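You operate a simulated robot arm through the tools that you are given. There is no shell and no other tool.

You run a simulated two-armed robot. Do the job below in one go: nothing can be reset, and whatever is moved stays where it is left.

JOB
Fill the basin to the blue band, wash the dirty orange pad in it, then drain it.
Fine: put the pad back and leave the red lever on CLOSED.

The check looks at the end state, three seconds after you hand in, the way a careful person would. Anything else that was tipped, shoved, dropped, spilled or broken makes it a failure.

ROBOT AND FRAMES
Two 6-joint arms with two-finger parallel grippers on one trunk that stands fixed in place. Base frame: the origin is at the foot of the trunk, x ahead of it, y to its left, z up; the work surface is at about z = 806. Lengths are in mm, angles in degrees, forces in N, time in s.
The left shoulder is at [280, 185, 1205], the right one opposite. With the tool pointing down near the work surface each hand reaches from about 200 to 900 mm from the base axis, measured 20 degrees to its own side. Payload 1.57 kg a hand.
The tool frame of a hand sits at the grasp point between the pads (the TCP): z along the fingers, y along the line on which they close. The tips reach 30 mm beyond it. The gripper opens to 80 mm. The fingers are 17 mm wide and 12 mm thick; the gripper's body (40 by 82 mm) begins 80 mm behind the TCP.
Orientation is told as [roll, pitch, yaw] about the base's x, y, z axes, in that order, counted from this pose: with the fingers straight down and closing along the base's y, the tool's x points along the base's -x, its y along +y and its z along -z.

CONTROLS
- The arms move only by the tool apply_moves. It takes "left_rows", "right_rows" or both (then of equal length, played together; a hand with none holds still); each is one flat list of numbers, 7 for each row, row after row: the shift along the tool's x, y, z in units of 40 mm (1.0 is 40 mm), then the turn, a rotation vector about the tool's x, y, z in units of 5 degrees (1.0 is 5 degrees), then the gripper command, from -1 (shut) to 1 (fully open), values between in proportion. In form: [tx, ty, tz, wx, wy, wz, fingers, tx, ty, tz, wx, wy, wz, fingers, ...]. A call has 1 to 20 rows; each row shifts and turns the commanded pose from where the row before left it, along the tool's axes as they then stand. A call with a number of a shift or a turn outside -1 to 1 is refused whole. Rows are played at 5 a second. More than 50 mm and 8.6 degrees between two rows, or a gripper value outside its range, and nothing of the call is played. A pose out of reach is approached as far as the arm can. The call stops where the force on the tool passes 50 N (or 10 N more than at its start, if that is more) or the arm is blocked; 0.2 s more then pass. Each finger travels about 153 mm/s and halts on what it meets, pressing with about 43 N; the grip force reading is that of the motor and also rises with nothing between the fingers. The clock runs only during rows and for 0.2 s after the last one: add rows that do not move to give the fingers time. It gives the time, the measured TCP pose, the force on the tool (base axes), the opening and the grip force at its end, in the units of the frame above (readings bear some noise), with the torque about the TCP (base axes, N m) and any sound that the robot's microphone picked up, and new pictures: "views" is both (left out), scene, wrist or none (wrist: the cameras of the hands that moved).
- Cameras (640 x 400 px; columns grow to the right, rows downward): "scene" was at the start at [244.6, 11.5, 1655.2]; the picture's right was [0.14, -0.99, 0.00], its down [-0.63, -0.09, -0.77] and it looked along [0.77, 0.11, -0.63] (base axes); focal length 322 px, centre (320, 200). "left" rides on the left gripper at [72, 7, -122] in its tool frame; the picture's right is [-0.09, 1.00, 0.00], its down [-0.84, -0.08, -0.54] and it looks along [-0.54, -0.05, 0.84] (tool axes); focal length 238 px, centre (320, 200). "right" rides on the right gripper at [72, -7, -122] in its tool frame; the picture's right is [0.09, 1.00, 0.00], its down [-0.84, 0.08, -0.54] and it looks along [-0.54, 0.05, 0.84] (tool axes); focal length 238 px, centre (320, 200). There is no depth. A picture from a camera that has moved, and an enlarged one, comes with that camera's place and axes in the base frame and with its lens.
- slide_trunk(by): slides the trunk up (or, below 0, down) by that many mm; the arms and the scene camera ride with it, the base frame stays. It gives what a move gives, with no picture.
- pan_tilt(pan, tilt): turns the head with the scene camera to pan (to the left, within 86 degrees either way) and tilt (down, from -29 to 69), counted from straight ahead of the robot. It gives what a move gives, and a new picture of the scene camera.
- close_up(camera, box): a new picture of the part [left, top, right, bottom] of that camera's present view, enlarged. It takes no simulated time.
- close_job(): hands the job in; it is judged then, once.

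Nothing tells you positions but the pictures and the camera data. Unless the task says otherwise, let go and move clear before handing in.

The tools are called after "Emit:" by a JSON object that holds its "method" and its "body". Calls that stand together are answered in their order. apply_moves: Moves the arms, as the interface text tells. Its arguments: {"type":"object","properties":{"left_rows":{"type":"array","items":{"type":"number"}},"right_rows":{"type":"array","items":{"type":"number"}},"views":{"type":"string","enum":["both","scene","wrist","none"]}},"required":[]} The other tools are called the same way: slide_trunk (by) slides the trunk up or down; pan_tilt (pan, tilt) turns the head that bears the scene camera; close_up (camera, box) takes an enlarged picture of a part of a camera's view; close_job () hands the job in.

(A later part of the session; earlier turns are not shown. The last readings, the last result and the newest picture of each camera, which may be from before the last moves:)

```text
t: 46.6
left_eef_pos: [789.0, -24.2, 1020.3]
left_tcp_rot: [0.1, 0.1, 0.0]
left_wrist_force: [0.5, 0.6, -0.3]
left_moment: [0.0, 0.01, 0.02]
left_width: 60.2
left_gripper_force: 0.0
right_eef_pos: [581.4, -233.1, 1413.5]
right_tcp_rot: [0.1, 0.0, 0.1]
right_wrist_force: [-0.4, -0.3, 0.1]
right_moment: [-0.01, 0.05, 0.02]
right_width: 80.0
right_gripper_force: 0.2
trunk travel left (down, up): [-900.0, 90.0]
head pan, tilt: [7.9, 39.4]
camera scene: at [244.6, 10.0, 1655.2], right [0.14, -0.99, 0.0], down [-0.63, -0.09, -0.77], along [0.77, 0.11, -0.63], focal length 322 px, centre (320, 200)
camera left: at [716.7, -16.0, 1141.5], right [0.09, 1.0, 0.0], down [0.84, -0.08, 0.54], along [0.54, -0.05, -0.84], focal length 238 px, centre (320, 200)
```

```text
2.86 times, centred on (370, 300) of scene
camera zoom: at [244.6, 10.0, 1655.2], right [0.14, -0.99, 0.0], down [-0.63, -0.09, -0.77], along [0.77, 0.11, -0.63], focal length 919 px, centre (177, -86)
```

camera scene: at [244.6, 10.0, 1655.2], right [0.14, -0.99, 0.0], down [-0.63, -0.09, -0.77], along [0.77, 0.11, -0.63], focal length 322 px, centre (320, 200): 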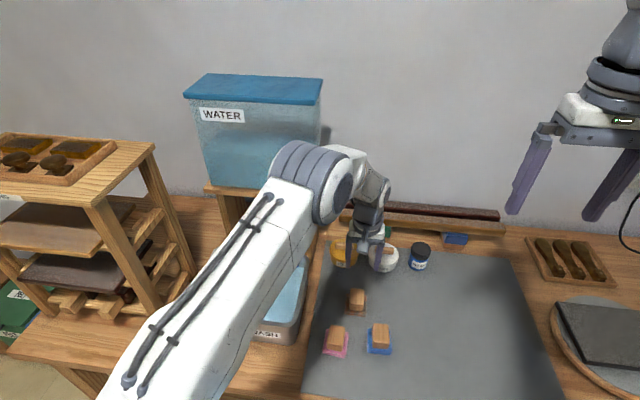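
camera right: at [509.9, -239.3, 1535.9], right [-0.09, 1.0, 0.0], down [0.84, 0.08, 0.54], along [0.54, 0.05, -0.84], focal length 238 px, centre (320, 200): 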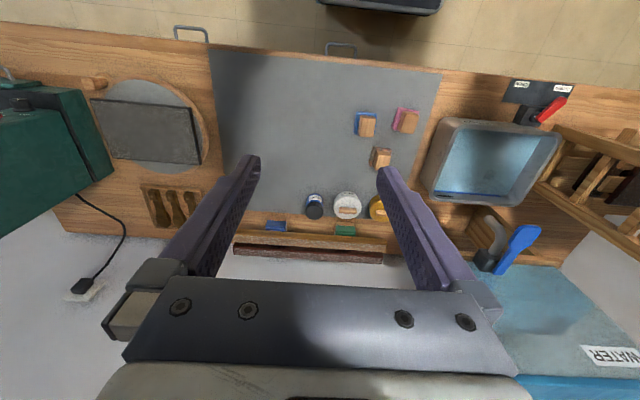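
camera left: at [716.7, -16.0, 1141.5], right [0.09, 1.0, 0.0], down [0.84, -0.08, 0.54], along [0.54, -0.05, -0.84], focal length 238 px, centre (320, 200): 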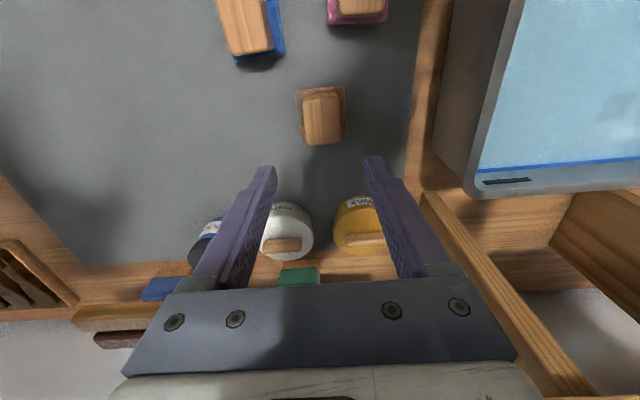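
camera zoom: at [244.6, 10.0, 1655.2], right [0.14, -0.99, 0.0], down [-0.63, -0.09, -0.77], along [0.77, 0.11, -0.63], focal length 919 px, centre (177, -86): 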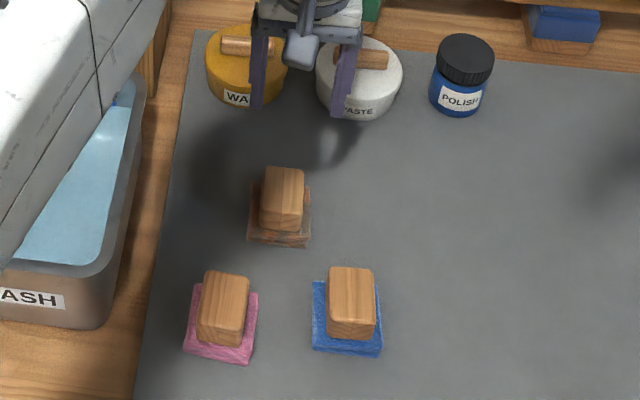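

The pad handle is square to the base axes, centred near (790, -20) with its top at z≈857. I lower the open fingers around it, tips staying just above the sponge.

Emit:
{"method": "apply_moves", "body": {"left_rows": [-0.02, 0.1, 0.8, 0, 0, 0, 0.5, 0, 0, 0.8, 0, 0, 0, 0.5, 0, 0, 0.8, 0, 0, 0, 0.5, 0, 0, 0.8, 0, 0, 0, 0.5, 0, 0, 0.7, 0, 0, 0, 0.5, 0, 0, 0, 0, 0, 0, 0.5], "views": "wrist"}}

Emit:
{"method": "close_up", "body": {"camera": "scene", "box": [310, 260, 400, 340]}}

Emit:
{"method": "close_up", "body": {"camera": "right", "box": [340, 90, 420, 180]}}

```text
t: 48.0
left_eef_pos: [788.2, -19.0, 864.2]
left_tcp_rot: [0.1, 0.1, -0.1]
left_wrist_force: [0.1, 1.0, -0.1]
left_moment: [0.05, 0.0, 0.02]
left_width: 60.1
left_gripper_force: 0.1
right_eef_pos: [582.3, -233.6, 1416.3]
right_tcp_rot: [0.0, 0.0, 0.1]
right_wrist_force: [1.2, 0.6, -0.1]
right_moment: [-0.02, 0.0, 0.01]
right_width: 80.1
right_gripper_force: 0.0
trunk travel left (down, up): [-900.0, 90.0]
head pan, tilt: [7.9, 39.4]
camera left: at [716.4, -10.1, 985.1], right [0.09, 1.0, 0.0], down [0.84, -0.08, 0.54], along [0.54, -0.05, -0.84], focal length 238 px, centre (320, 200)
```

left: 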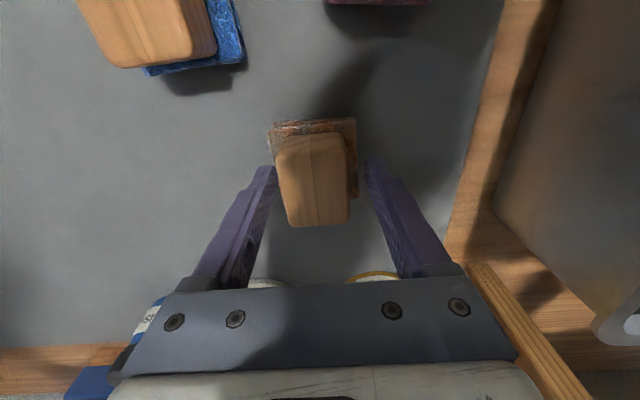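

```text
5.00 times, centred on (355, 300) of scene
camera zoom: at [244.7, 10.0, 1655.1], right [0.14, -0.99, 0.0], down [-0.63, -0.09, -0.77], along [0.77, 0.11, -0.63], focal length 1608 px, centre (145, -300)
```

zoom: 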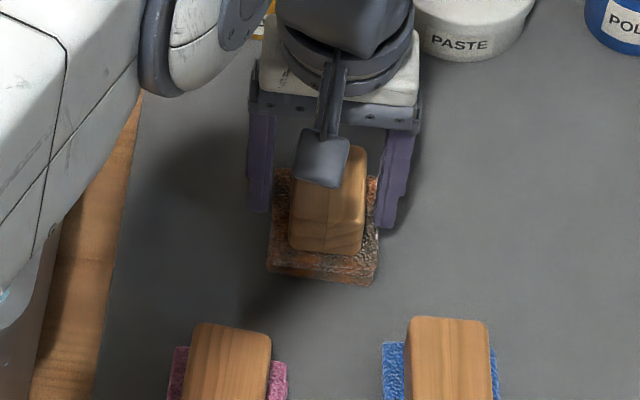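

```text
4.44 times, centred on (380, 135) of right
camera zoom: at [510.2, -238.8, 1535.9], right [-0.09, 1.0, 0.0], down [0.84, 0.08, 0.54], along [0.54, 0.05, -0.84], focal length 1059 px, centre (53, 489)
```

zoom: 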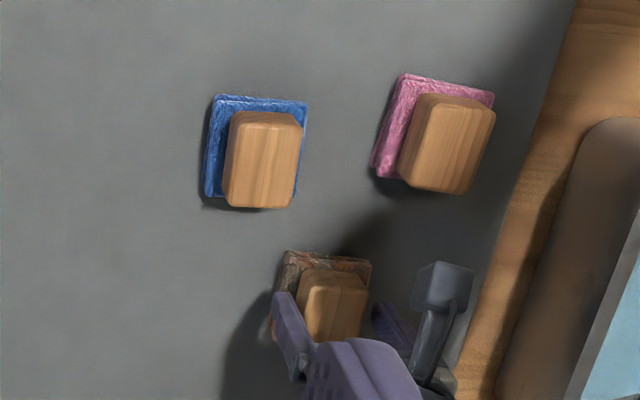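

The handle sits between the fingers. I lower 3 mm more and close the grip.

Emit:
{"method": "apply_moves", "body": {"left_rows": [0, 0, 0.075, 0, 0, 0, 0.5, 0, 0, 0, 0, 0, 0, 0, 0, 0, 0, 0, 0, 0, -0.5, 0, 0, 0, 0, 0, 0, -0.5, 0, 0, 0, 0, 0, 0, -0.5], "views": "wrist"}}

Emit:
{"method": "close_up", "body": {"camera": "scene", "box": [310, 260, 400, 340]}}

```text
t: 49.2
left_eef_pos: [789.4, -17.3, 861.2]
left_tcp_rot: [0.1, 0.2, 0.0]
left_wrist_force: [0.9, -0.6, 2.0]
left_moment: [-0.13, -0.05, 0.03]
left_width: 40.8
left_gripper_force: 42.7
right_eef_pos: [580.3, -233.7, 1414.2]
right_tcp_rot: [0.1, 0.0, 0.0]
right_wrist_force: [-0.7, -0.2, -0.2]
right_moment: [-0.01, -0.02, 0.01]
right_width: 80.0
right_gripper_force: 0.2
trunk travel left (down, up): [-900.0, 90.0]
head pan, tilt: [7.9, 39.4]
camera left: at [716.5, -10.5, 982.9], right [0.09, 1.0, 0.0], down [0.84, -0.08, 0.54], along [0.54, -0.05, -0.84], focal length 238 px, centre (320, 200)
```

left: 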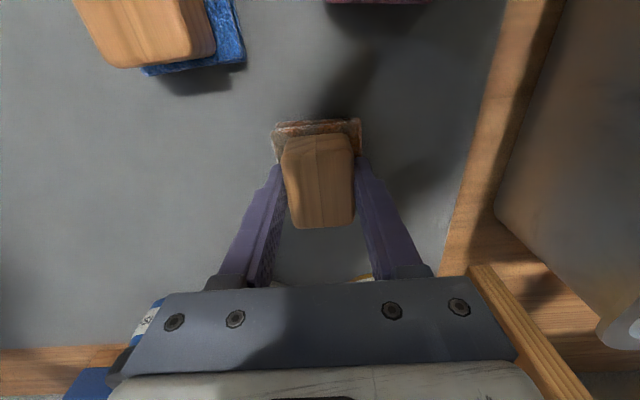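

```text
5.00 times, centred on (355, 300) of scene
camera zoom: at [244.6, 10.0, 1655.2], right [0.14, -0.99, 0.0], down [-0.63, -0.09, -0.77], along [0.77, 0.11, -0.63], focal length 1608 px, centre (145, -300)
```

zoom: 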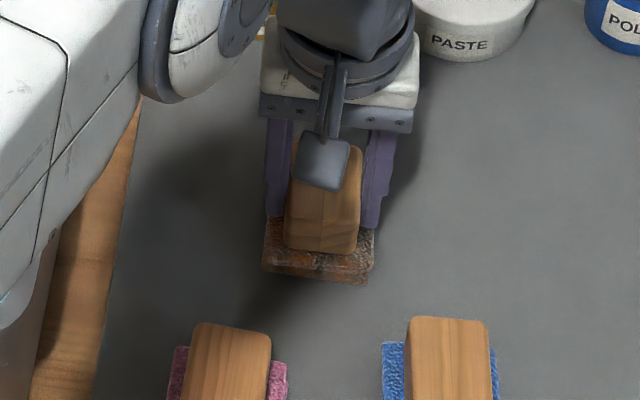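

The pad is held firmly (41 mm, 43 N). I lift it clear and carry it around in front of the tap to above the left half of the basin.

Emit:
{"method": "apply_moves", "body": {"left_rows": [0, 0, -0.5, 0, 0, 0, -0.5, 0, 0, -1, 0, 0, 0, -0.5, 0, 0, -1, 0, 0, 0, -0.5, 0, 0, -1, 0, 0, 0, -0.5, 0, 0, -0.25, 0, 0, 0, -0.5, 0.495, 0.735, 0, 0, 0, 0, -0.5, 0.495, 0.735, 0, 0, 0, 0, -0.5, 0.495, 0.735, 0, 0, 0, 0, -0.5, 0.495, 0.735, 0, 0, 0, 0, -0.5, 0.495, 0.735, 0, 0, 0, 0, -0.5, 0, 0.9, 0, 0, 0, 0, -0.5, 0, 0.9, 0, 0, 0, 0, -0.5, 0, 0.9, 0, 0, 0, 0, -0.5, 0, 0.9, 0, 0, 0, 0, -0.5, 0, 0.9, 0, 0, 0, 0, -0.5, -0.75, 0, 0, 0, 0, 0, -0.5, -0.75, 0, 0, 0, 0, 0, -0.5], "views": "both"}}

Emit:
{"method": "close_up", "body": {"camera": "right", "box": [380, 60, 580, 240]}}

```text
t: 52.8
left_eef_pos: [749.4, 308.7, 1011.5]
left_tcp_rot: [0.1, 0.1, -0.1]
left_wrist_force: [0.3, 0.1, -0.6]
left_moment: [0.01, 0.03, -0.01]
left_width: 40.9
left_gripper_force: 43.1
right_eef_pos: [583.0, -232.7, 1412.9]
right_tcp_rot: [-0.1, -0.1, 0.0]
right_wrist_force: [0.6, 0.0, -0.1]
right_moment: [0.0, 0.0, -0.01]
right_width: 80.0
right_gripper_force: 0.1
trunk travel left (down, up): [-900.0, 90.0]
head pan, tilt: [7.9, 39.4]
camera scene: at [244.7, 10.0, 1655.1], right [0.14, -0.99, 0.0], down [-0.63, -0.09, -0.77], along [0.77, 0.11, -0.63], focal length 322 px, centre (320, 200)
camera left: at [677.1, 316.7, 1133.4], right [0.09, 1.0, 0.0], down [0.84, -0.08, 0.54], along [0.54, -0.05, -0.84], focal length 238 px, centre (320, 200)
```

scene: 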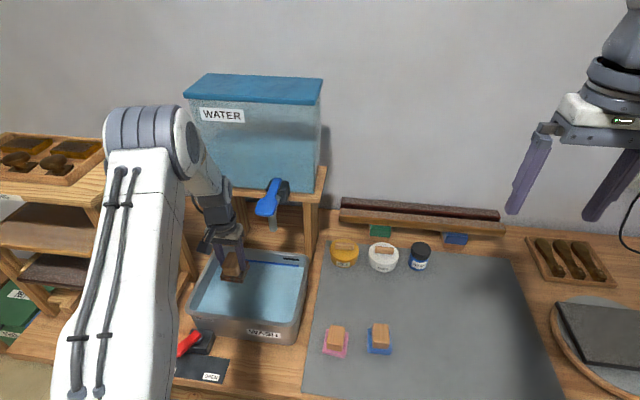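
left: 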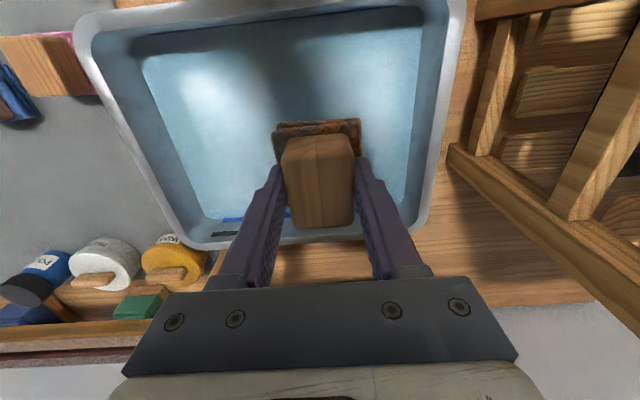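

```text
2.22 times, centred on (480, 150) of right
camera zoom: at [510.2, -238.7, 1535.9], right [-0.09, 1.0, 0.0], down [0.84, 0.08, 0.54], along [0.54, 0.05, -0.84], focal length 530 px, centre (-36, 311)
```

zoom: 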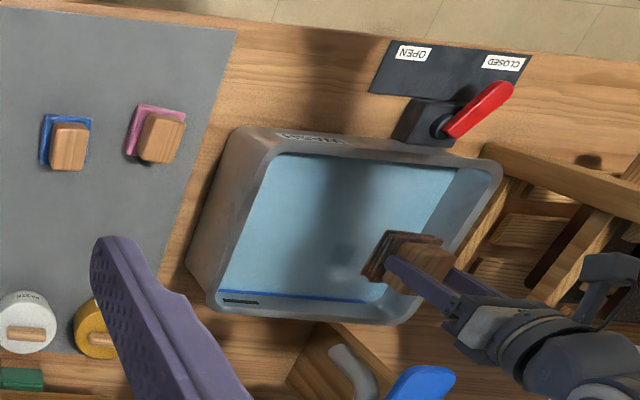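

The pad hangs over the water with clear space around it. I lower it, slowly at the end, until the sponge is just off the basin floor.

Emit:
{"method": "apply_moves", "body": {"left_rows": [0, 0, 0.75, 0, 0, 0, -0.5, 0, 0, 0.75, 0, 0, 0, -0.5, 0, 0, 0.5, 0, 0, 0, -0.5, 0, 0, 0.2, 0, 0, 0, -0.5, 0, 0, 0.2, 0, 0, 0, -0.5, 0, 0, 0.2, 0, 0, 0, -0.5, 0, 0, 0.2, 0, 0, 0, -0.5, 0, 0, 0.2, 0, 0, 0, -0.5, 0, 0, 0.2, 0, 0, 0, -0.5, 0, 0, 0.2, 0, 0, 0, -0.5], "views": "wrist"}}

Emit:
{"method": "close_up", "body": {"camera": "right", "box": [380, 60, 580, 240]}}

Emit:
{"method": "close_up", "body": {"camera": "scene", "box": [170, 220, 330, 360]}}

```text
t: 55.0
left_eef_pos: [750.0, 309.3, 875.5]
left_tcp_rot: [0.0, 0.1, 0.0]
left_wrist_force: [-0.3, 0.8, -0.6]
left_moment: [0.02, 0.01, 0.0]
left_width: 40.5
left_gripper_force: 42.9
right_eef_pos: [581.9, -233.2, 1413.8]
right_tcp_rot: [0.0, 0.1, 0.0]
right_wrist_force: [-0.8, 0.3, 0.7]
right_moment: [-0.01, -0.01, 0.02]
right_width: 79.9
right_gripper_force: 0.1
trunk travel left (down, up): [-900.0, 90.0]
head pan, tilt: [7.9, 39.4]
camera left: at [677.9, 316.7, 996.2], right [0.09, 1.0, 0.0], down [0.84, -0.08, 0.54], along [0.54, -0.05, -0.84], focal length 238 px, centre (320, 200)
```

left: 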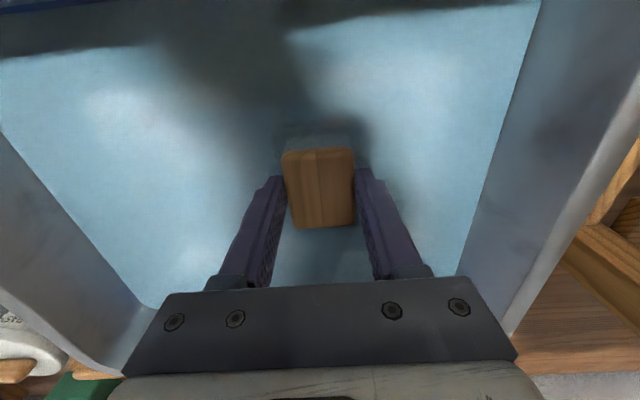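

```text
2.22 times, centred on (480, 150) of right
camera zoom: at [510.0, -238.7, 1536.0], right [-0.09, 1.0, 0.0], down [0.84, 0.08, 0.54], along [0.54, 0.05, -0.84], focal length 530 px, centre (-36, 311)
```

zoom: 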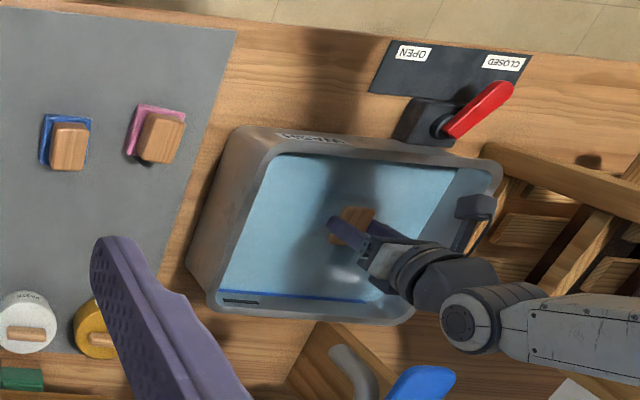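

```text
2.86 times, centred on (250, 290) of scene
camera zoom: at [244.6, 10.1, 1655.2], right [0.14, -0.99, 0.0], down [-0.63, -0.09, -0.77], along [0.77, 0.11, -0.63], focal length 919 px, centre (520, -57)
```

zoom: 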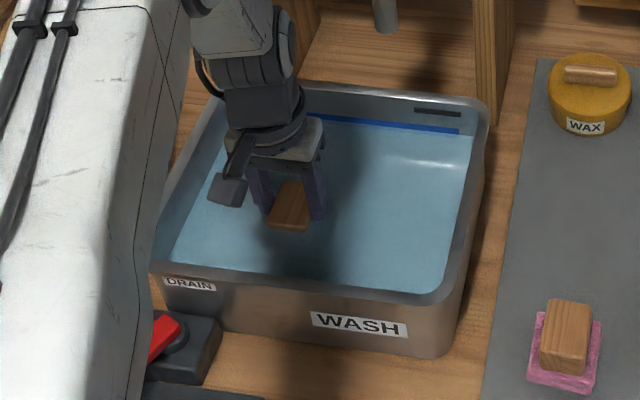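

The sponge is under water, near the floor. I swish it back and forth in the left half of the basin to wash it.

Emit:
{"method": "apply_moves", "body": {"left_rows": [0.5, 0, 0, 0, 0, 0, -0.5, 0, -0.5, 0, 0, 0, 0, -0.5, 0, 0.5, 0, 0, 0, 0, -0.5, 0, 0.5, 0, 0, 0, 0, -0.5, 0, 0.4, 0, 0, 0, 0, -0.5, 0, -0.5, 0, 0, 0, 0, -0.5, 0, -0.5, 0, 0, 0, 0, -0.5, 0, -0.4, 0, 0, 0, 0, -0.5, 0, 0.5, 0, 0, 0, 0, -0.5, -0.5, 0, 0, 0, 0, 0, -0.5, -0.4, 0, 0, 0, 0, 0, -0.5, 0.5, 0, 0, 0, 0, 0, -0.5, 0.5, 0, 0, 0, 0, 0, -0.5, -0.5, 0, 0, 0, 0, 0, -0.5, -0.5, 0, 0, 0, 0, 0, -0.5, 0.4, 0, 0, 0, 0, 0, -0.5, 0, 0.5, 0, 0, 0, 0, -0.5, 0, 0.4, 0, 0, 0, 0, -0.5, 0, -0.5, 0, 0, 0, 0, -0.5, 0, -0.4, 0, 0, 0, 0, -0.5], "views": "both"}}

Emit:
{"method": "close_up", "body": {"camera": "right", "box": [380, 60, 580, 240]}}

Emit:
{"method": "close_up", "body": {"camera": "left", "box": [250, 90, 400, 240]}}

```text
t: 59.2
left_eef_pos: [749.9, 309.5, 876.0]
left_tcp_rot: [0.1, 0.2, 0.0]
left_wrist_force: [-0.2, 0.1, -0.9]
left_moment: [-0.01, -0.02, 0.0]
left_width: 41.0
left_gripper_force: 43.0
right_eef_pos: [582.1, -232.6, 1412.6]
right_tcp_rot: [0.0, 0.0, 0.0]
right_wrist_force: [0.2, 0.8, -0.5]
right_moment: [0.01, -0.03, 0.02]
right_width: 80.1
right_gripper_force: 0.1
trunk travel left (down, up): [-900.0, 90.0]
head pan, tilt: [7.9, 39.4]
camera scene: at [244.6, 10.0, 1655.1], right [0.14, -0.99, 0.0], down [-0.63, -0.09, -0.77], along [0.77, 0.11, -0.63], focal length 322 px, centre (320, 200)
camera left: at [677.9, 316.3, 997.0], right [0.09, 1.0, 0.0], down [0.84, -0.08, 0.54], along [0.54, -0.05, -0.84], focal length 238 px, centre (320, 200)
```

scene: 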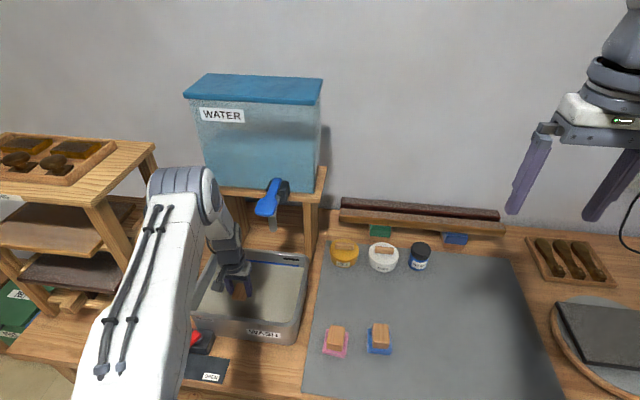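
left: 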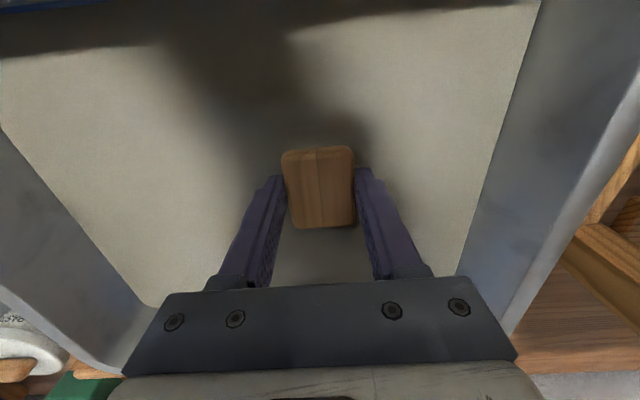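

```text
2.22 times, centred on (480, 150) of right
camera zoom: at [510.1, -238.7, 1535.9], right [-0.09, 1.0, 0.0], down [0.84, 0.08, 0.54], along [0.54, 0.05, -0.84], focal length 530 px, centre (-36, 311)
```

zoom: 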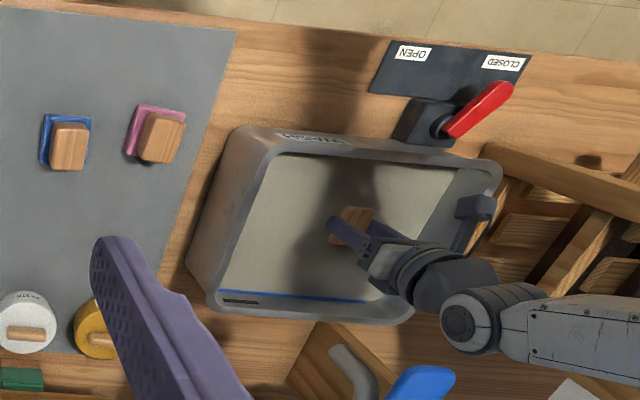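

```text
2.67 times, centred on (325, 165) of left
camera zoom: at [677.9, 316.3, 997.0], right [0.09, 1.0, 0.0], down [0.84, -0.08, 0.54], along [0.54, -0.05, -0.84], focal length 636 px, centre (307, 293)
```

zoom: 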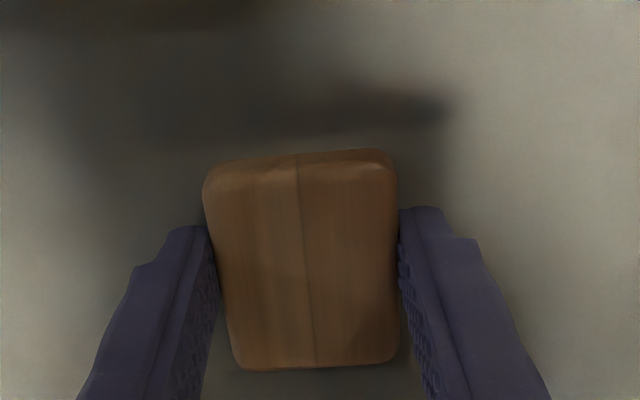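

The water has turned murky, so the dirt is coming off. I do one more round of swishing and then raise the pad over the basin to inspect it.

Emit:
{"method": "apply_moves", "body": {"left_rows": [0.5, 0, 0, 0, 0, 0, -0.5, 0, -0.5, 0, 0, 0, 0, -0.5, 0, 0.5, 0, 0, 0, 0, -0.5, 0, 0.5, 0, 0, 0, 0, -0.5, 0, 0.4, 0, 0, 0, 0, -0.5, 0, -0.5, 0, 0, 0, 0, -0.5, 0, -0.5, 0, 0, 0, 0, -0.5, 0, -0.4, 0, 0, 0, 0, -0.5, 0, 0.5, 0, 0, 0, 0, -0.5, -0.5, 0, 0, 0, 0, 0, -0.5, -0.4, 0, 0, 0, 0, 0, -0.5, 0.5, 0, 0, 0, 0, 0, -0.5, 0.5, 0, 0, 0, 0, 0, -0.5, -0.5, 0, 0, 0, 0, 0, -0.5, -0.5, 0, 0, 0, 0, 0, -0.5, 0.4, 0, 0, 0, 0, 0, -0.5, 0, 0.5, 0, 0, 0, 0, -0.5, 0, 0.4, 0, 0, 0, 0, -0.5, 0, -0.5, 0, 0, 0, 0, -0.5, 0, -0.4, 0, 0, 0, 0, -0.5], "views": "none"}}

Emit:
{"method": "apply_moves", "body": {"left_rows": [0, 0, -0.2, 0, 0, 0, -0.5, 0, 0, -0.2, 0, 0, 0, -0.5, 0, 0, -0.2, 0, 0, 0, -0.5, 0, 0, -0.3, 0, 0, 0, -0.5, 0, 0, -0.3, 0, 0, 0, -0.5, 0, 0, -0.4, 0, 0, 0, -0.5, 0, 0, -0.4, 0, 0, 0, -0.5, 0, 0, -0.4, 0, 0, 0, -0.5], "views": "both"}}

Emit:
{"method": "close_up", "body": {"camera": "right", "box": [480, 100, 560, 170]}}

Emit:
{"method": "close_up", "body": {"camera": "left", "box": [250, 90, 400, 240]}}

Emit:
{"method": "close_up", "body": {"camera": "scene", "box": [190, 240, 290, 320]}}

```text
t: 63.4
left_eef_pos: [748.7, 308.2, 874.9]
left_tcp_rot: [0.1, 0.2, 0.0]
left_wrist_force: [0.1, -1.0, -1.0]
left_moment: [0.01, -0.02, -0.02]
left_width: 40.9
left_gripper_force: 43.7
right_eef_pos: [583.1, -232.9, 1413.6]
right_tcp_rot: [0.1, 0.0, 0.0]
right_wrist_force: [-0.3, -0.3, -0.2]
right_moment: [0.01, 0.0, -0.02]
right_width: 80.0
right_gripper_force: 0.1
trunk travel left (down, up): [-900.0, 90.0]
head pan, tilt: [7.9, 39.4]
```

```text
t: 65.2
left_eef_pos: [750.2, 309.2, 971.4]
left_tcp_rot: [0.1, 0.1, 0.0]
left_wrist_force: [0.5, 0.2, -0.6]
left_moment: [-0.01, 0.02, 0.0]
left_width: 40.7
left_gripper_force: 42.8
right_eef_pos: [581.7, -232.5, 1414.8]
right_tcp_rot: [0.0, 0.0, 0.1]
right_wrist_force: [0.1, -0.6, 0.1]
right_moment: [-0.01, -0.02, -0.01]
right_width: 79.9
right_gripper_force: 0.1
trunk travel left (down, up): [-900.0, 90.0]
head pan, tilt: [7.9, 39.4]
camera scene: at [244.6, 10.1, 1655.1], right [0.14, -0.99, 0.0], down [-0.63, -0.09, -0.77], along [0.77, 0.11, -0.63], focal length 322 px, centre (320, 200)
camera left: at [677.5, 316.0, 1093.0], right [0.09, 1.0, 0.0], down [0.84, -0.08, 0.54], along [0.54, -0.05, -0.84], focal length 238 px, centre (320, 200)
```

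scene: 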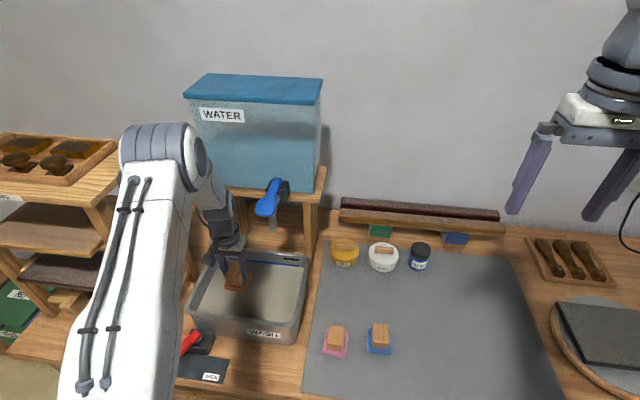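
left: 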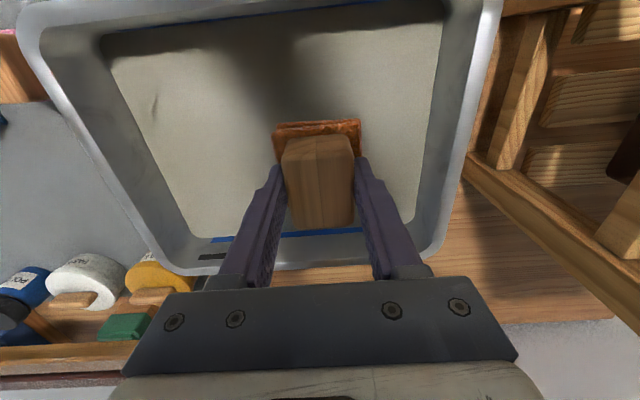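

```text
5.71 times, centred on (520, 135) of right
camera zoom: at [510.0, -238.7, 1535.9], right [-0.09, 1.0, 0.0], down [0.84, 0.08, 0.54], along [0.54, 0.05, -0.84], focal length 1362 px, centre (-823, 571)
```

zoom: 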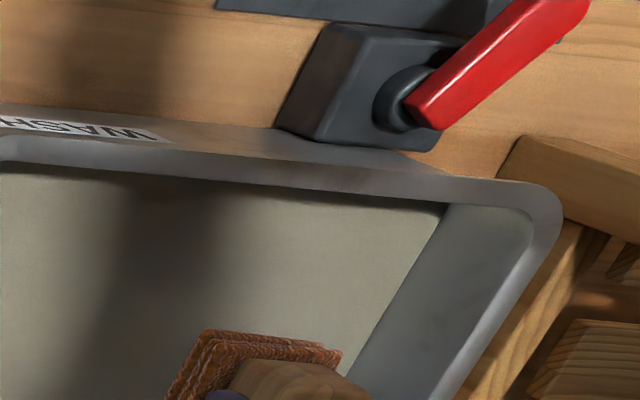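

```text
2.67 times, centred on (325, 165) of left
camera zoom: at [677.5, 316.0, 1093.0], right [0.09, 1.0, 0.0], down [0.84, -0.08, 0.54], along [0.54, -0.05, -0.84], focal length 636 px, centre (307, 293)
```

zoom: 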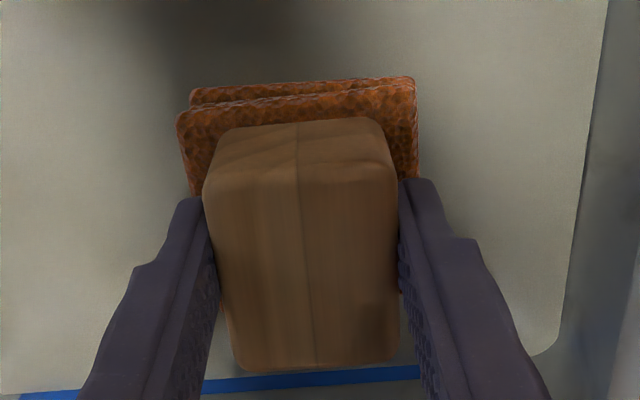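

```text
5.00 times, centred on (240, 280) of scene
camera zoom: at [244.6, 10.1, 1655.1], right [0.14, -0.99, 0.0], down [-0.63, -0.09, -0.77], along [0.77, 0.11, -0.63], focal length 1608 px, centre (720, -200)
```

zoom: 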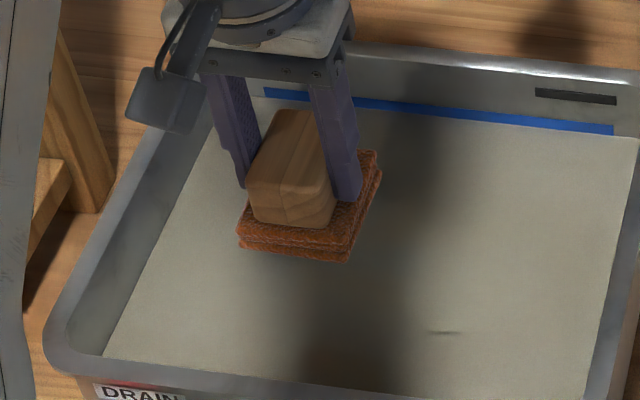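

The pad now looks evenly orange, no grey patches left. For good measure I dip it once more and scrub it lightly toward the floor, then compare.

Emit:
{"method": "apply_moves", "body": {"left_rows": [0, 0, 0.4, 0, 0, 0, -0.5, 0, 0, 0.4, 0, 0, 0, -0.5, 0, 0, 0.4, 0, 0, 0, -0.5, 0, 0, 0.4, 0, 0, 0, -0.5, 0, 0, 0.3, 0, 0, 0, -0.5, 0, 0, 0.3, 0, 0, 0, -0.5, 0, 0, 0.2, 0, 0, 0, -0.5, 0, 0, 0.1, 0, 0, 0, -0.5, 0, 0, 0.05, 0, 0, 0, -0.5, 0, 0, 0.05, 0, 0, 0, -0.5], "views": "none"}}

```text
t: 67.4
left_eef_pos: [751.1, 308.9, 869.0]
left_tcp_rot: [0.1, 0.0, 0.0]
left_wrist_force: [-3.4, 0.5, 9.7]
left_moment: [-0.2, 0.08, -0.03]
left_width: 41.0
left_gripper_force: 43.5
right_eef_pos: [580.2, -232.9, 1413.6]
right_tcp_rot: [0.0, -0.1, -0.1]
right_wrist_force: [-0.8, -0.1, 0.0]
right_moment: [0.0, 0.01, -0.03]
right_width: 80.2
right_gripper_force: 0.1
trunk travel left (down, up): [-900.0, 90.0]
head pan, tilt: [7.9, 39.4]
```

Emit:
{"method": "apply_moves", "body": {"left_rows": [0, 0.3, -0.03, 0, 0, 0, -0.5, 0, 0.3, 0, 0, 0, 0, -0.5, 0, 0.3, 0, 0, 0, 0, -0.5, 0, -0.3, 0, 0, 0, 0, -0.5, 0, -0.3, 0, 0, 0, 0, -0.5, 0, -0.3, 0, 0, 0, 0, -0.5, 0.3, 0, 0, 0, 0, 0, -0.5, 0.3, 0, 0, 0, 0, 0, -0.5, -0.3, 0, 0, 0, 0, 0, -0.5, -0.3, 0, 0, 0, 0, 0, -0.5, 0, 0.4, -0.1, 0, 0, 0, -0.5, 0, 0.4, 0, 0, 0, 0, -0.5, 0, -0.4, 0, 0, 0, 0, -0.5, 0, -0.4, 0, 0, 0, 0, -0.5, 0, 0.4, 0, 0, 0, 0, -0.5, 0, 0.4, 0, 0, 0, 0, -0.5, 0, -0.4, 0, 0, 0, 0, -0.5, 0, -0.4, 0, 0, 0, 0, -0.5], "views": "none"}}

Emit:
{"method": "apply_moves", "body": {"left_rows": [0, 0, -0.2, 0, 0, 0, -0.5, 0, 0, -0.2, 0, 0, 0, -0.5, 0, 0, -0.2, 0, 0, 0, -0.5, 0, 0, -0.3, 0, 0, 0, -0.5, 0, 0, -0.3, 0, 0, 0, -0.5, 0, 0, -0.4, 0, 0, 0, -0.5, 0, 0, -0.4, 0, 0, 0, -0.5, 0, 0, -0.5, 0, 0, 0, -0.5, 0, 0, 0, 0, 0, 0, -0.5, 0, 0, 0, 0, 0, 0, -0.5, 0, 0, 0, 0, 0, 0, -0.5, 0, 0, 0, 0, 0, 0, -0.5, 0, 0, 0, 0, 0, 0, -0.5, 0, 0, 0, 0, 0, 0, -0.5], "views": "both"}}

Emit:
{"method": "close_up", "body": {"camera": "left", "box": [250, 90, 400, 240]}}

Emit:
{"method": "close_up", "body": {"camera": "scene", "box": [190, 240, 290, 320]}}

Emit:
{"method": "close_up", "body": {"camera": "scene", "box": [150, 230, 330, 390]}}

```text
t: 71.2
left_eef_pos: [749.1, 309.7, 872.4]
left_tcp_rot: [0.1, 0.2, 0.1]
left_wrist_force: [1.0, 0.0, -0.6]
left_moment: [0.0, -0.01, -0.01]
left_width: 40.9
left_gripper_force: 43.0
right_eef_pos: [581.5, -233.1, 1413.5]
right_tcp_rot: [0.0, 0.0, -0.1]
right_wrist_force: [-0.8, -0.8, 0.0]
right_moment: [0.01, -0.03, -0.02]
right_width: 80.1
right_gripper_force: 0.1
trunk travel left (down, up): [-900.0, 90.0]
head pan, tilt: [7.9, 39.4]
```

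```text
t: 74.2
left_eef_pos: [749.4, 309.2, 973.1]
left_tcp_rot: [0.1, 0.2, -0.1]
left_wrist_force: [-0.4, -0.5, -0.1]
left_moment: [-0.01, 0.0, -0.02]
left_width: 40.8
left_gripper_force: 42.7
right_eef_pos: [582.4, -233.6, 1414.9]
right_tcp_rot: [0.0, 0.0, -0.1]
right_wrist_force: [0.3, 0.5, 0.2]
right_moment: [-0.01, -0.02, 0.0]
right_width: 79.8
right_gripper_force: 0.1
trunk travel left (down, up): [-900.0, 90.0]
head pan, tilt: [7.9, 39.4]
camera scene: at [244.6, 10.1, 1655.1], right [0.14, -0.99, 0.0], down [-0.63, -0.09, -0.77], along [0.77, 0.11, -0.63], focal length 322 px, centre (320, 200)
camera left: at [678.4, 316.3, 1094.1], right [0.09, 1.0, 0.0], down [0.84, -0.08, 0.54], along [0.54, -0.05, -0.84], focal length 238 px, centre (320, 200)
```

scene: 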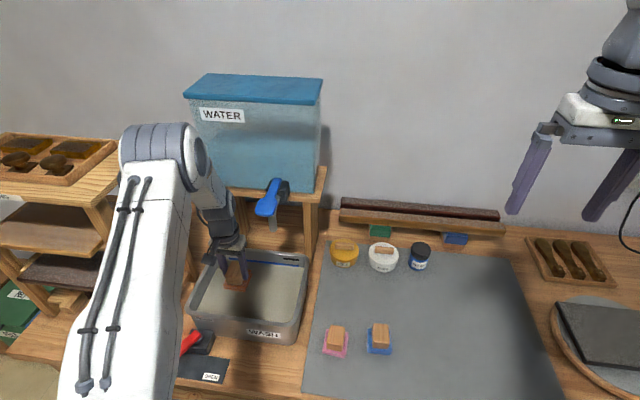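
left: 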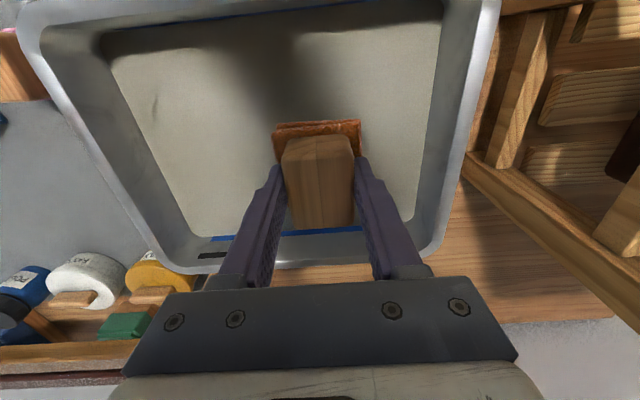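

```text
2.67 times, centred on (325, 165) of left
camera zoom: at [678.4, 316.3, 1094.1], right [0.09, 1.0, 0.0], down [0.84, -0.08, 0.54], along [0.54, -0.05, -0.84], focal length 636 px, centre (307, 293)
```

zoom: 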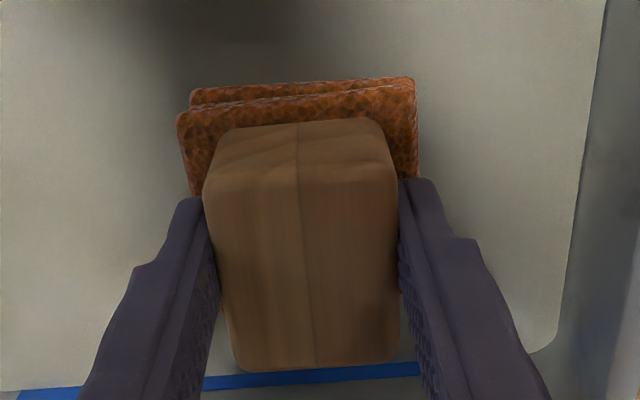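

```text
5.00 times, centred on (240, 280) of scene
camera zoom: at [244.6, 10.1, 1655.1], right [0.14, -0.99, 0.0], down [-0.63, -0.09, -0.77], along [0.77, 0.11, -0.63], focal length 1608 px, centre (720, -200)
```

zoom: 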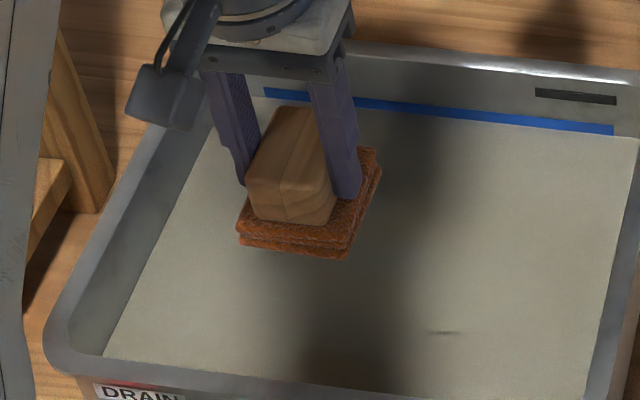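

```text
2.50 times, centred on (240, 310) of scene
camera zoom: at [244.6, 10.1, 1655.1], right [0.14, -0.99, 0.0], down [-0.63, -0.09, -0.77], along [0.77, 0.11, -0.63], focal length 804 px, centre (520, -75)
```

zoom: 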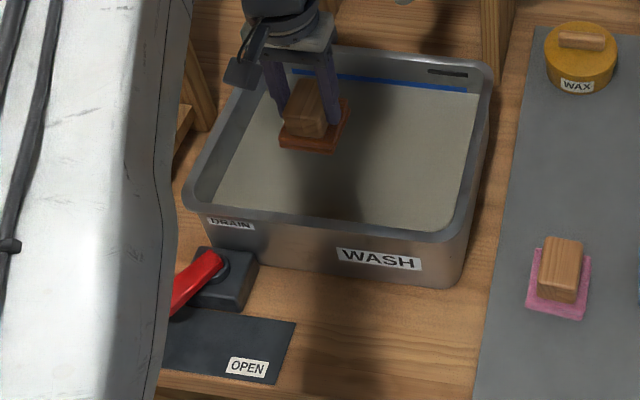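

The pad looks a little brighter still than after the first dip, so I give it one more thorough rinse of about eight seconds.

Emit:
{"method": "apply_moves", "body": {"left_rows": [0, 0, 0.4, 0, 0, 0, -0.5, 0, 0, 0.4, 0, 0, 0, -0.5, 0, 0, 0.4, 0, 0, 0, -0.5, 0, 0, 0.4, 0, 0, 0, -0.5, 0, 0, 0.3, 0, 0, 0, -0.5, 0, 0, 0.3, 0, 0, 0, -0.5, 0, 0, 0.25, 0, 0, 0, -0.5, 0.5, 0, 0, 0, 0, 0, -0.5, 0, -0.5, 0, 0, 0, 0, -0.5, 0, 0.5, 0, 0, 0, 0, -0.5, 0, 0.5, 0, 0, 0, 0, -0.5, 0, 0.4, 0, 0, 0, 0, -0.5, 0, -0.5, 0, 0, 0, 0, -0.5, 0, -0.4, 0, 0, 0, 0, -0.5, 0, 0.5, 0, 0, 0, 0, -0.5, 0, 0.4, 0, 0, 0, 0, -0.5, 0, -0.5, 0, 0, 0, 0, -0.5, 0, -0.4, 0, 0, 0, 0, -0.5, -0.5, 0, 0, 0, 0, 0, -0.5], "views": "none"}}

Emit:
{"method": "apply_moves", "body": {"left_rows": [0, 0.5, 0, 0, 0, 0, -0.5, 0, 0.4, 0, 0, 0, 0, -0.5, 0, -0.5, 0, 0, 0, 0, -0.5, 0, -0.4, 0, 0, 0, 0, -0.5, 0, 0.5, 0, 0, 0, 0, -0.5, 0, 0.4, 0, 0, 0, 0, -0.5, 0, -0.5, 0, 0, 0, 0, -0.5, 0, -0.4, 0, 0, 0, 0, -0.5, 0.5, 0, 0, 0, 0, 0, -0.5, 0.4, 0, 0, 0, 0, 0, -0.5, -0.5, 0, 0, 0, 0, 0, -0.5, -0.4, 0, 0, 0, 0, 0, -0.5, 0.5, 0, 0, 0, 0, 0, -0.5, 0.4, 0, 0, 0, 0, 0, -0.5, -0.5, 0, 0, 0, 0, 0, -0.5, -0.4, 0, 0, 0, 0, 0, -0.5, 0, 0.5, 0, 0, 0, 0, -0.5, 0, 0.4, 0, 0, 0, 0, -0.5, 0, -0.5, 0, 0, 0, 0, -0.5, 0, -0.4, 0, 0, 0, 0, -0.5], "views": "none"}}

Emit:
{"method": "apply_moves", "body": {"left_rows": [0, 0, -0.2, 0, 0, 0, -0.5, 0, 0, -0.2, 0, 0, 0, -0.5, 0, 0, -0.2, 0, 0, 0, -0.5, 0, 0, -0.3, 0, 0, 0, -0.5, 0, 0, -0.3, 0, 0, 0, -0.5, 0, 0, -0.4, 0, 0, 0, -0.5, 0, 0, -0.4, 0, 0, 0, -0.5, 0, 0, -0.45, 0, 0, 0, -0.5, 0, 0, 0, 0, 0, 0, -0.5, 0, 0, 0, 0, 0, 0, -0.5, 0, 0, 0, 0, 0, 0, -0.5, 0, 0, 0, 0, 0, 0, -0.5, 0, 0, 0, 0, 0, 0, -0.5, 0, 0, 0, 0, 0, 0, -0.5, 0, 0, 0, 0, 0, 0, -0.5, 0, 0, 0, 0, 0, 0, -0.5, 0, 0, 0, 0, 0, 0, -0.5, 0, 0, 0, 0, 0, 0, -0.5], "views": "both"}}

Emit:
{"method": "close_up", "body": {"camera": "left", "box": [250, 90, 400, 240]}}

Emit:
{"method": "close_up", "body": {"camera": "scene", "box": [190, 240, 290, 320]}}

```text
t: 78.2
left_eef_pos: [750.7, 308.5, 874.3]
left_tcp_rot: [0.1, 0.2, 0.1]
left_wrist_force: [0.7, -0.1, -0.5]
left_moment: [0.02, 0.03, 0.03]
left_width: 40.8
left_gripper_force: 43.5
right_eef_pos: [581.6, -234.2, 1414.3]
right_tcp_rot: [0.0, 0.0, -0.1]
right_wrist_force: [-0.1, 0.6, 0.5]
right_moment: [0.03, 0.01, 0.0]
right_width: 80.0
right_gripper_force: 0.0
trunk travel left (down, up): [-900.0, 90.0]
head pan, tilt: [7.9, 39.4]
```

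```text
t: 82.4
left_eef_pos: [749.5, 307.5, 874.0]
left_tcp_rot: [0.0, 0.1, 0.0]
left_wrist_force: [-0.4, 0.4, -1.0]
left_moment: [-0.01, -0.02, 0.03]
left_width: 41.2
left_gripper_force: 42.7
right_eef_pos: [580.8, -232.4, 1414.4]
right_tcp_rot: [0.0, 0.0, 0.0]
right_wrist_force: [0.6, 0.1, -0.1]
right_moment: [0.0, 0.03, -0.02]
right_width: 80.0
right_gripper_force: 0.1
trunk travel left (down, up): [-900.0, 90.0]
head pan, tilt: [7.9, 39.4]
```

```text
t: 86.2
left_eef_pos: [748.6, 308.9, 971.9]
left_tcp_rot: [0.2, 0.1, -0.2]
left_wrist_force: [-0.3, 0.0, -1.3]
left_moment: [0.0, 0.02, 0.0]
left_width: 41.0
left_gripper_force: 42.3
right_eef_pos: [582.9, -233.4, 1413.6]
right_tcp_rot: [0.1, 0.0, 0.0]
right_wrist_force: [0.7, -0.3, -0.1]
right_moment: [-0.05, 0.02, 0.03]
right_width: 80.1
right_gripper_force: 0.0
trunk travel left (down, up): [-900.0, 90.0]
head pan, tilt: [7.9, 39.4]
camera scene: at [244.6, 10.1, 1655.1], right [0.14, -0.99, 0.0], down [-0.63, -0.09, -0.77], along [0.77, 0.11, -0.63], focal length 322 px, centre (320, 200)
camera left: at [677.6, 316.1, 1093.4], right [0.09, 1.0, 0.0], down [0.84, -0.08, 0.54], along [0.54, -0.05, -0.84], focal length 238 px, centre (320, 200)
```

scene: 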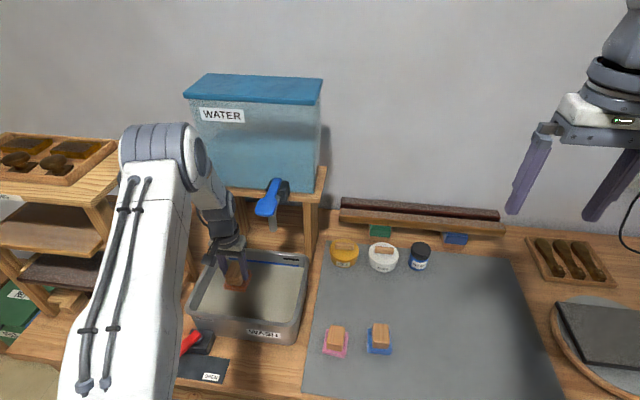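
left: 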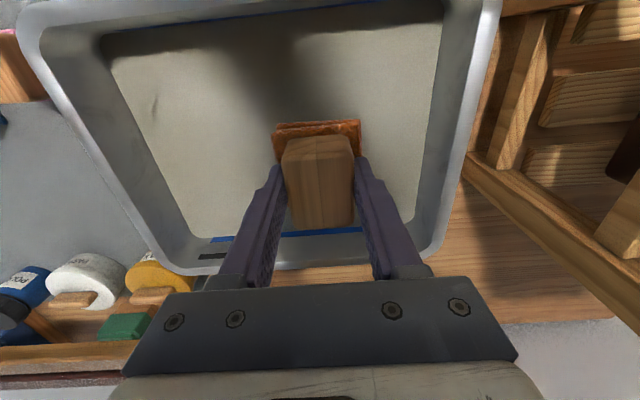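

```text
2.67 times, centred on (325, 165) of left
camera zoom: at [677.6, 316.1, 1093.4], right [0.09, 1.0, 0.0], down [0.84, -0.08, 0.54], along [0.54, -0.05, -0.84], focal length 636 px, centre (307, 293)
```

zoom: 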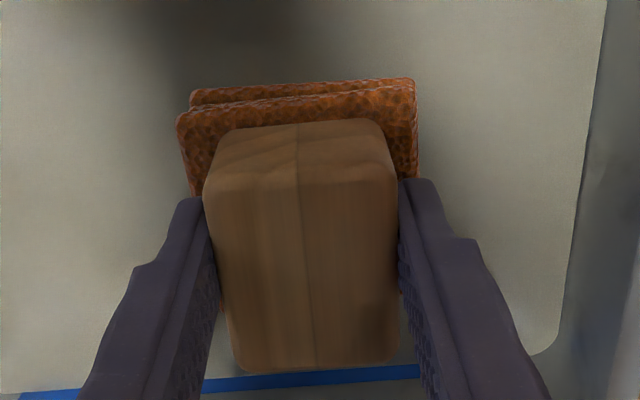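

```text
5.00 times, centred on (240, 280) of scene
camera zoom: at [244.6, 10.1, 1655.1], right [0.14, -0.99, 0.0], down [-0.63, -0.09, -0.77], along [0.77, 0.11, -0.63], focal length 1608 px, centre (720, -200)
```

zoom: 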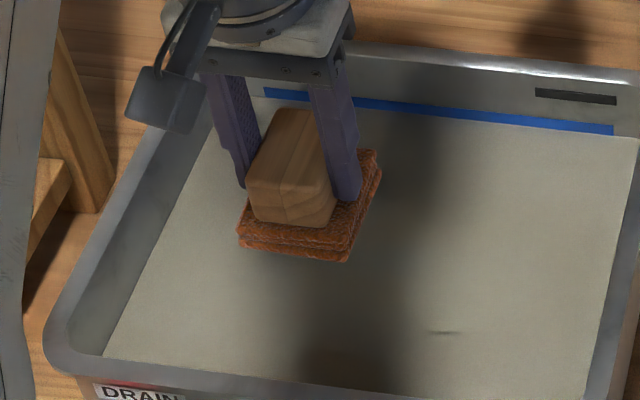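

No further change: the pad is evenly orange and clean, and nothing visibly drips. I let it hang four more seconds over the basin, then carry it back to above its spot on the mat.

Emit:
{"method": "apply_moves", "body": {"left_rows": [0, 0, 0, 0, 0, 0, -0.5, 0, 0, 0, 0, 0, 0, -0.5, 0, 0, 0, 0, 0, 0, -0.5, 0, 0, 0, 0, 0, 0, -0.5, 0, 0, 0, 0, 0, 0, -0.5, 0, 0, 0, 0, 0, 0, -0.5, 0, 0, 0, 0, 0, 0, -0.5, 0, 0, 0, 0, 0, 0, -0.5, 0, 0, 0, 0, 0, 0, -0.5, 0, 0, 0, 0, 0, 0, -0.5, 0, 0, 0, 0, 0, 0, -0.5, 0, 0, 0, 0, 0, 0, -0.5, 0, 0, 0, 0, 0, 0, -0.5, 0, 0, 0, 0, 0, 0, -0.5, 0, 0, 0, 0, 0, 0, -0.5, 0, 0, 0, 0, 0, 0, -0.5, 0, 0, 0, 0, 0, 0, -0.5, 0, 0, 0, 0, 0, 0, -0.5, 0, 0, 0, 0, 0, 0, -0.5, 0, 0, 0, 0, 0, 0, -0.5], "views": "none"}}

Emit:
{"method": "close_up", "body": {"camera": "scene", "box": [190, 240, 290, 320]}}

```text
t: 90.4
left_eef_pos: [749.6, 308.6, 972.7]
left_tcp_rot: [0.1, 0.1, -0.1]
left_wrist_force: [0.5, -0.9, -1.0]
left_moment: [-0.03, 0.03, 0.01]
left_width: 40.9
left_gripper_force: 43.2
right_eef_pos: [582.8, -232.6, 1414.1]
right_tcp_rot: [0.0, 0.0, 0.0]
right_wrist_force: [0.1, -0.3, -0.1]
right_moment: [-0.01, 0.01, 0.02]
right_width: 79.9
right_gripper_force: 0.1
trunk travel left (down, up): [-900.0, 90.0]
head pan, tilt: [7.9, 39.4]
```

```text
5.00 times, centred on (240, 280) of scene
camera zoom: at [244.6, 10.1, 1655.1], right [0.14, -0.99, 0.0], down [-0.63, -0.09, -0.77], along [0.77, 0.11, -0.63], focal length 1608 px, centre (720, -200)
```

zoom: 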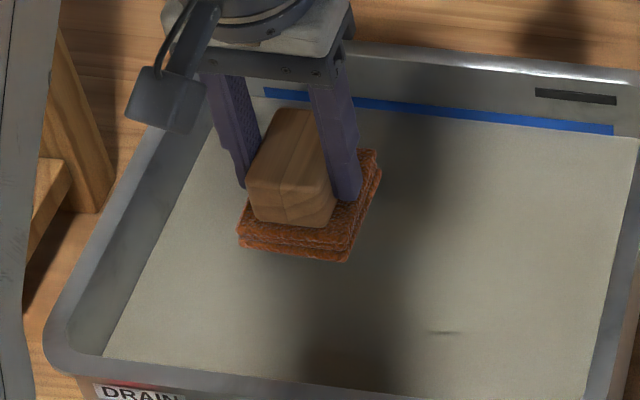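

Emit:
{"method": "apply_moves", "body": {"left_rows": [0, 0, -1, 0, 0, 0, -0.5, 0.75, 0, 0, 0, 0, 0, -0.5, 0.75, 0, 0, 0, 0, 0, -0.5, 0, -0.9, 0, 0, 0, 0, -0.5, 0, -0.9, 0, 0, 0, 0, -0.5, 0, -0.9, 0, 0, 0, 0, -0.5, 0, -0.9, 0, 0, 0, 0, -0.5, 0, -0.9, 0, 0, 0, 0, -0.5, -0.495, -0.745, 0, 0, 0, 0, -0.5, -0.495, -0.745, 0, 0, 0, 0, -0.5, -0.495, -0.745, 0, 0, 0, 0, -0.5, -0.495, -0.745, 0, 0, 0, 0, -0.5, -0.495, -0.745, 0, 0, 0, 0, -0.5, 0, 0, 0.9, 0, 0, 0, -0.5, 0, 0, 0.9, 0, 0, 0, -0.5, 0, 0, 0.9, 0, 0, 0, -0.5, 0, 0, 0, 0, 0, 0, -0.5], "views": "both"}}

Emit:
{"method": "close_up", "body": {"camera": "scene", "box": [310, 260, 400, 340]}}

```text
t: 94.0
left_eef_pos: [788.8, -18.7, 901.8]
left_tcp_rot: [0.1, 0.0, 0.1]
left_wrist_force: [-0.5, 0.2, -0.1]
left_moment: [-0.01, -0.03, -0.03]
left_width: 40.9
left_gripper_force: 43.2
right_eef_pos: [581.3, -232.7, 1414.8]
right_tcp_rot: [-0.1, 0.0, 0.0]
right_wrist_force: [0.7, 0.2, 0.0]
right_moment: [-0.03, 0.01, 0.01]
right_width: 79.9
right_gripper_force: 0.1
trunk travel left (down, up): [-900.0, 90.0]
head pan, tilt: [7.9, 39.4]
camera scene: at [244.8, 10.0, 1655.1], right [0.14, -0.99, 0.0], down [-0.63, -0.09, -0.77], along [0.77, 0.11, -0.63], focal length 322 px, centre (320, 200)
camera left: at [715.8, -11.0, 1024.3], right [0.09, 1.0, 0.0], down [0.84, -0.08, 0.54], along [0.54, -0.05, -0.84], focal length 238 px, centre (320, 200)
```

scene: 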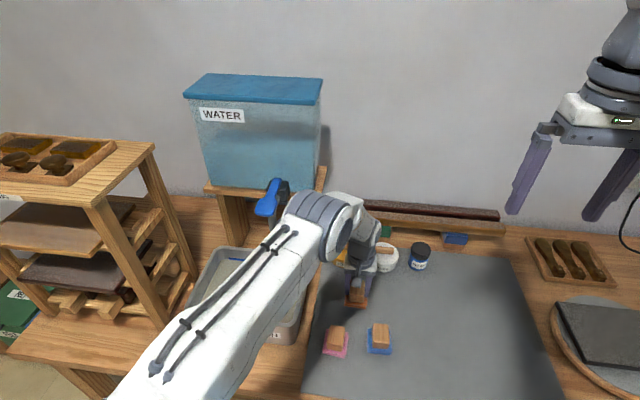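
left: 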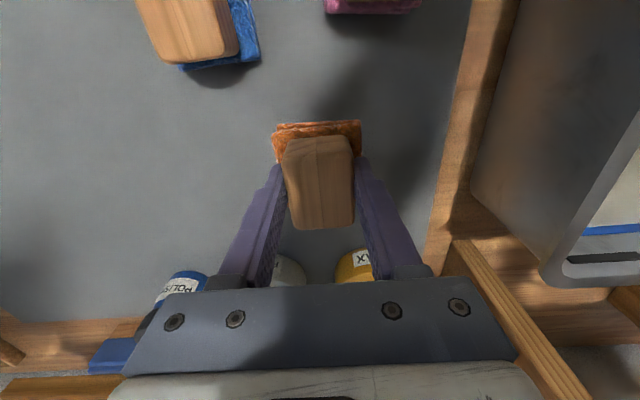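

```text
5.00 times, centred on (355, 300) of scene
camera zoom: at [244.8, 10.0, 1655.1], right [0.14, -0.99, 0.0], down [-0.63, -0.09, -0.77], along [0.77, 0.11, -0.63], focal length 1608 px, centre (145, -300)
```

zoom: 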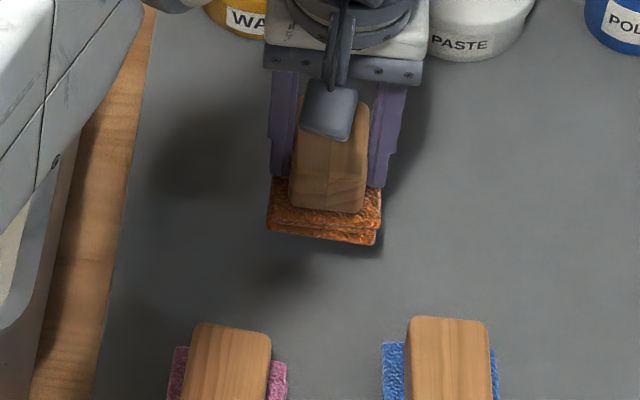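

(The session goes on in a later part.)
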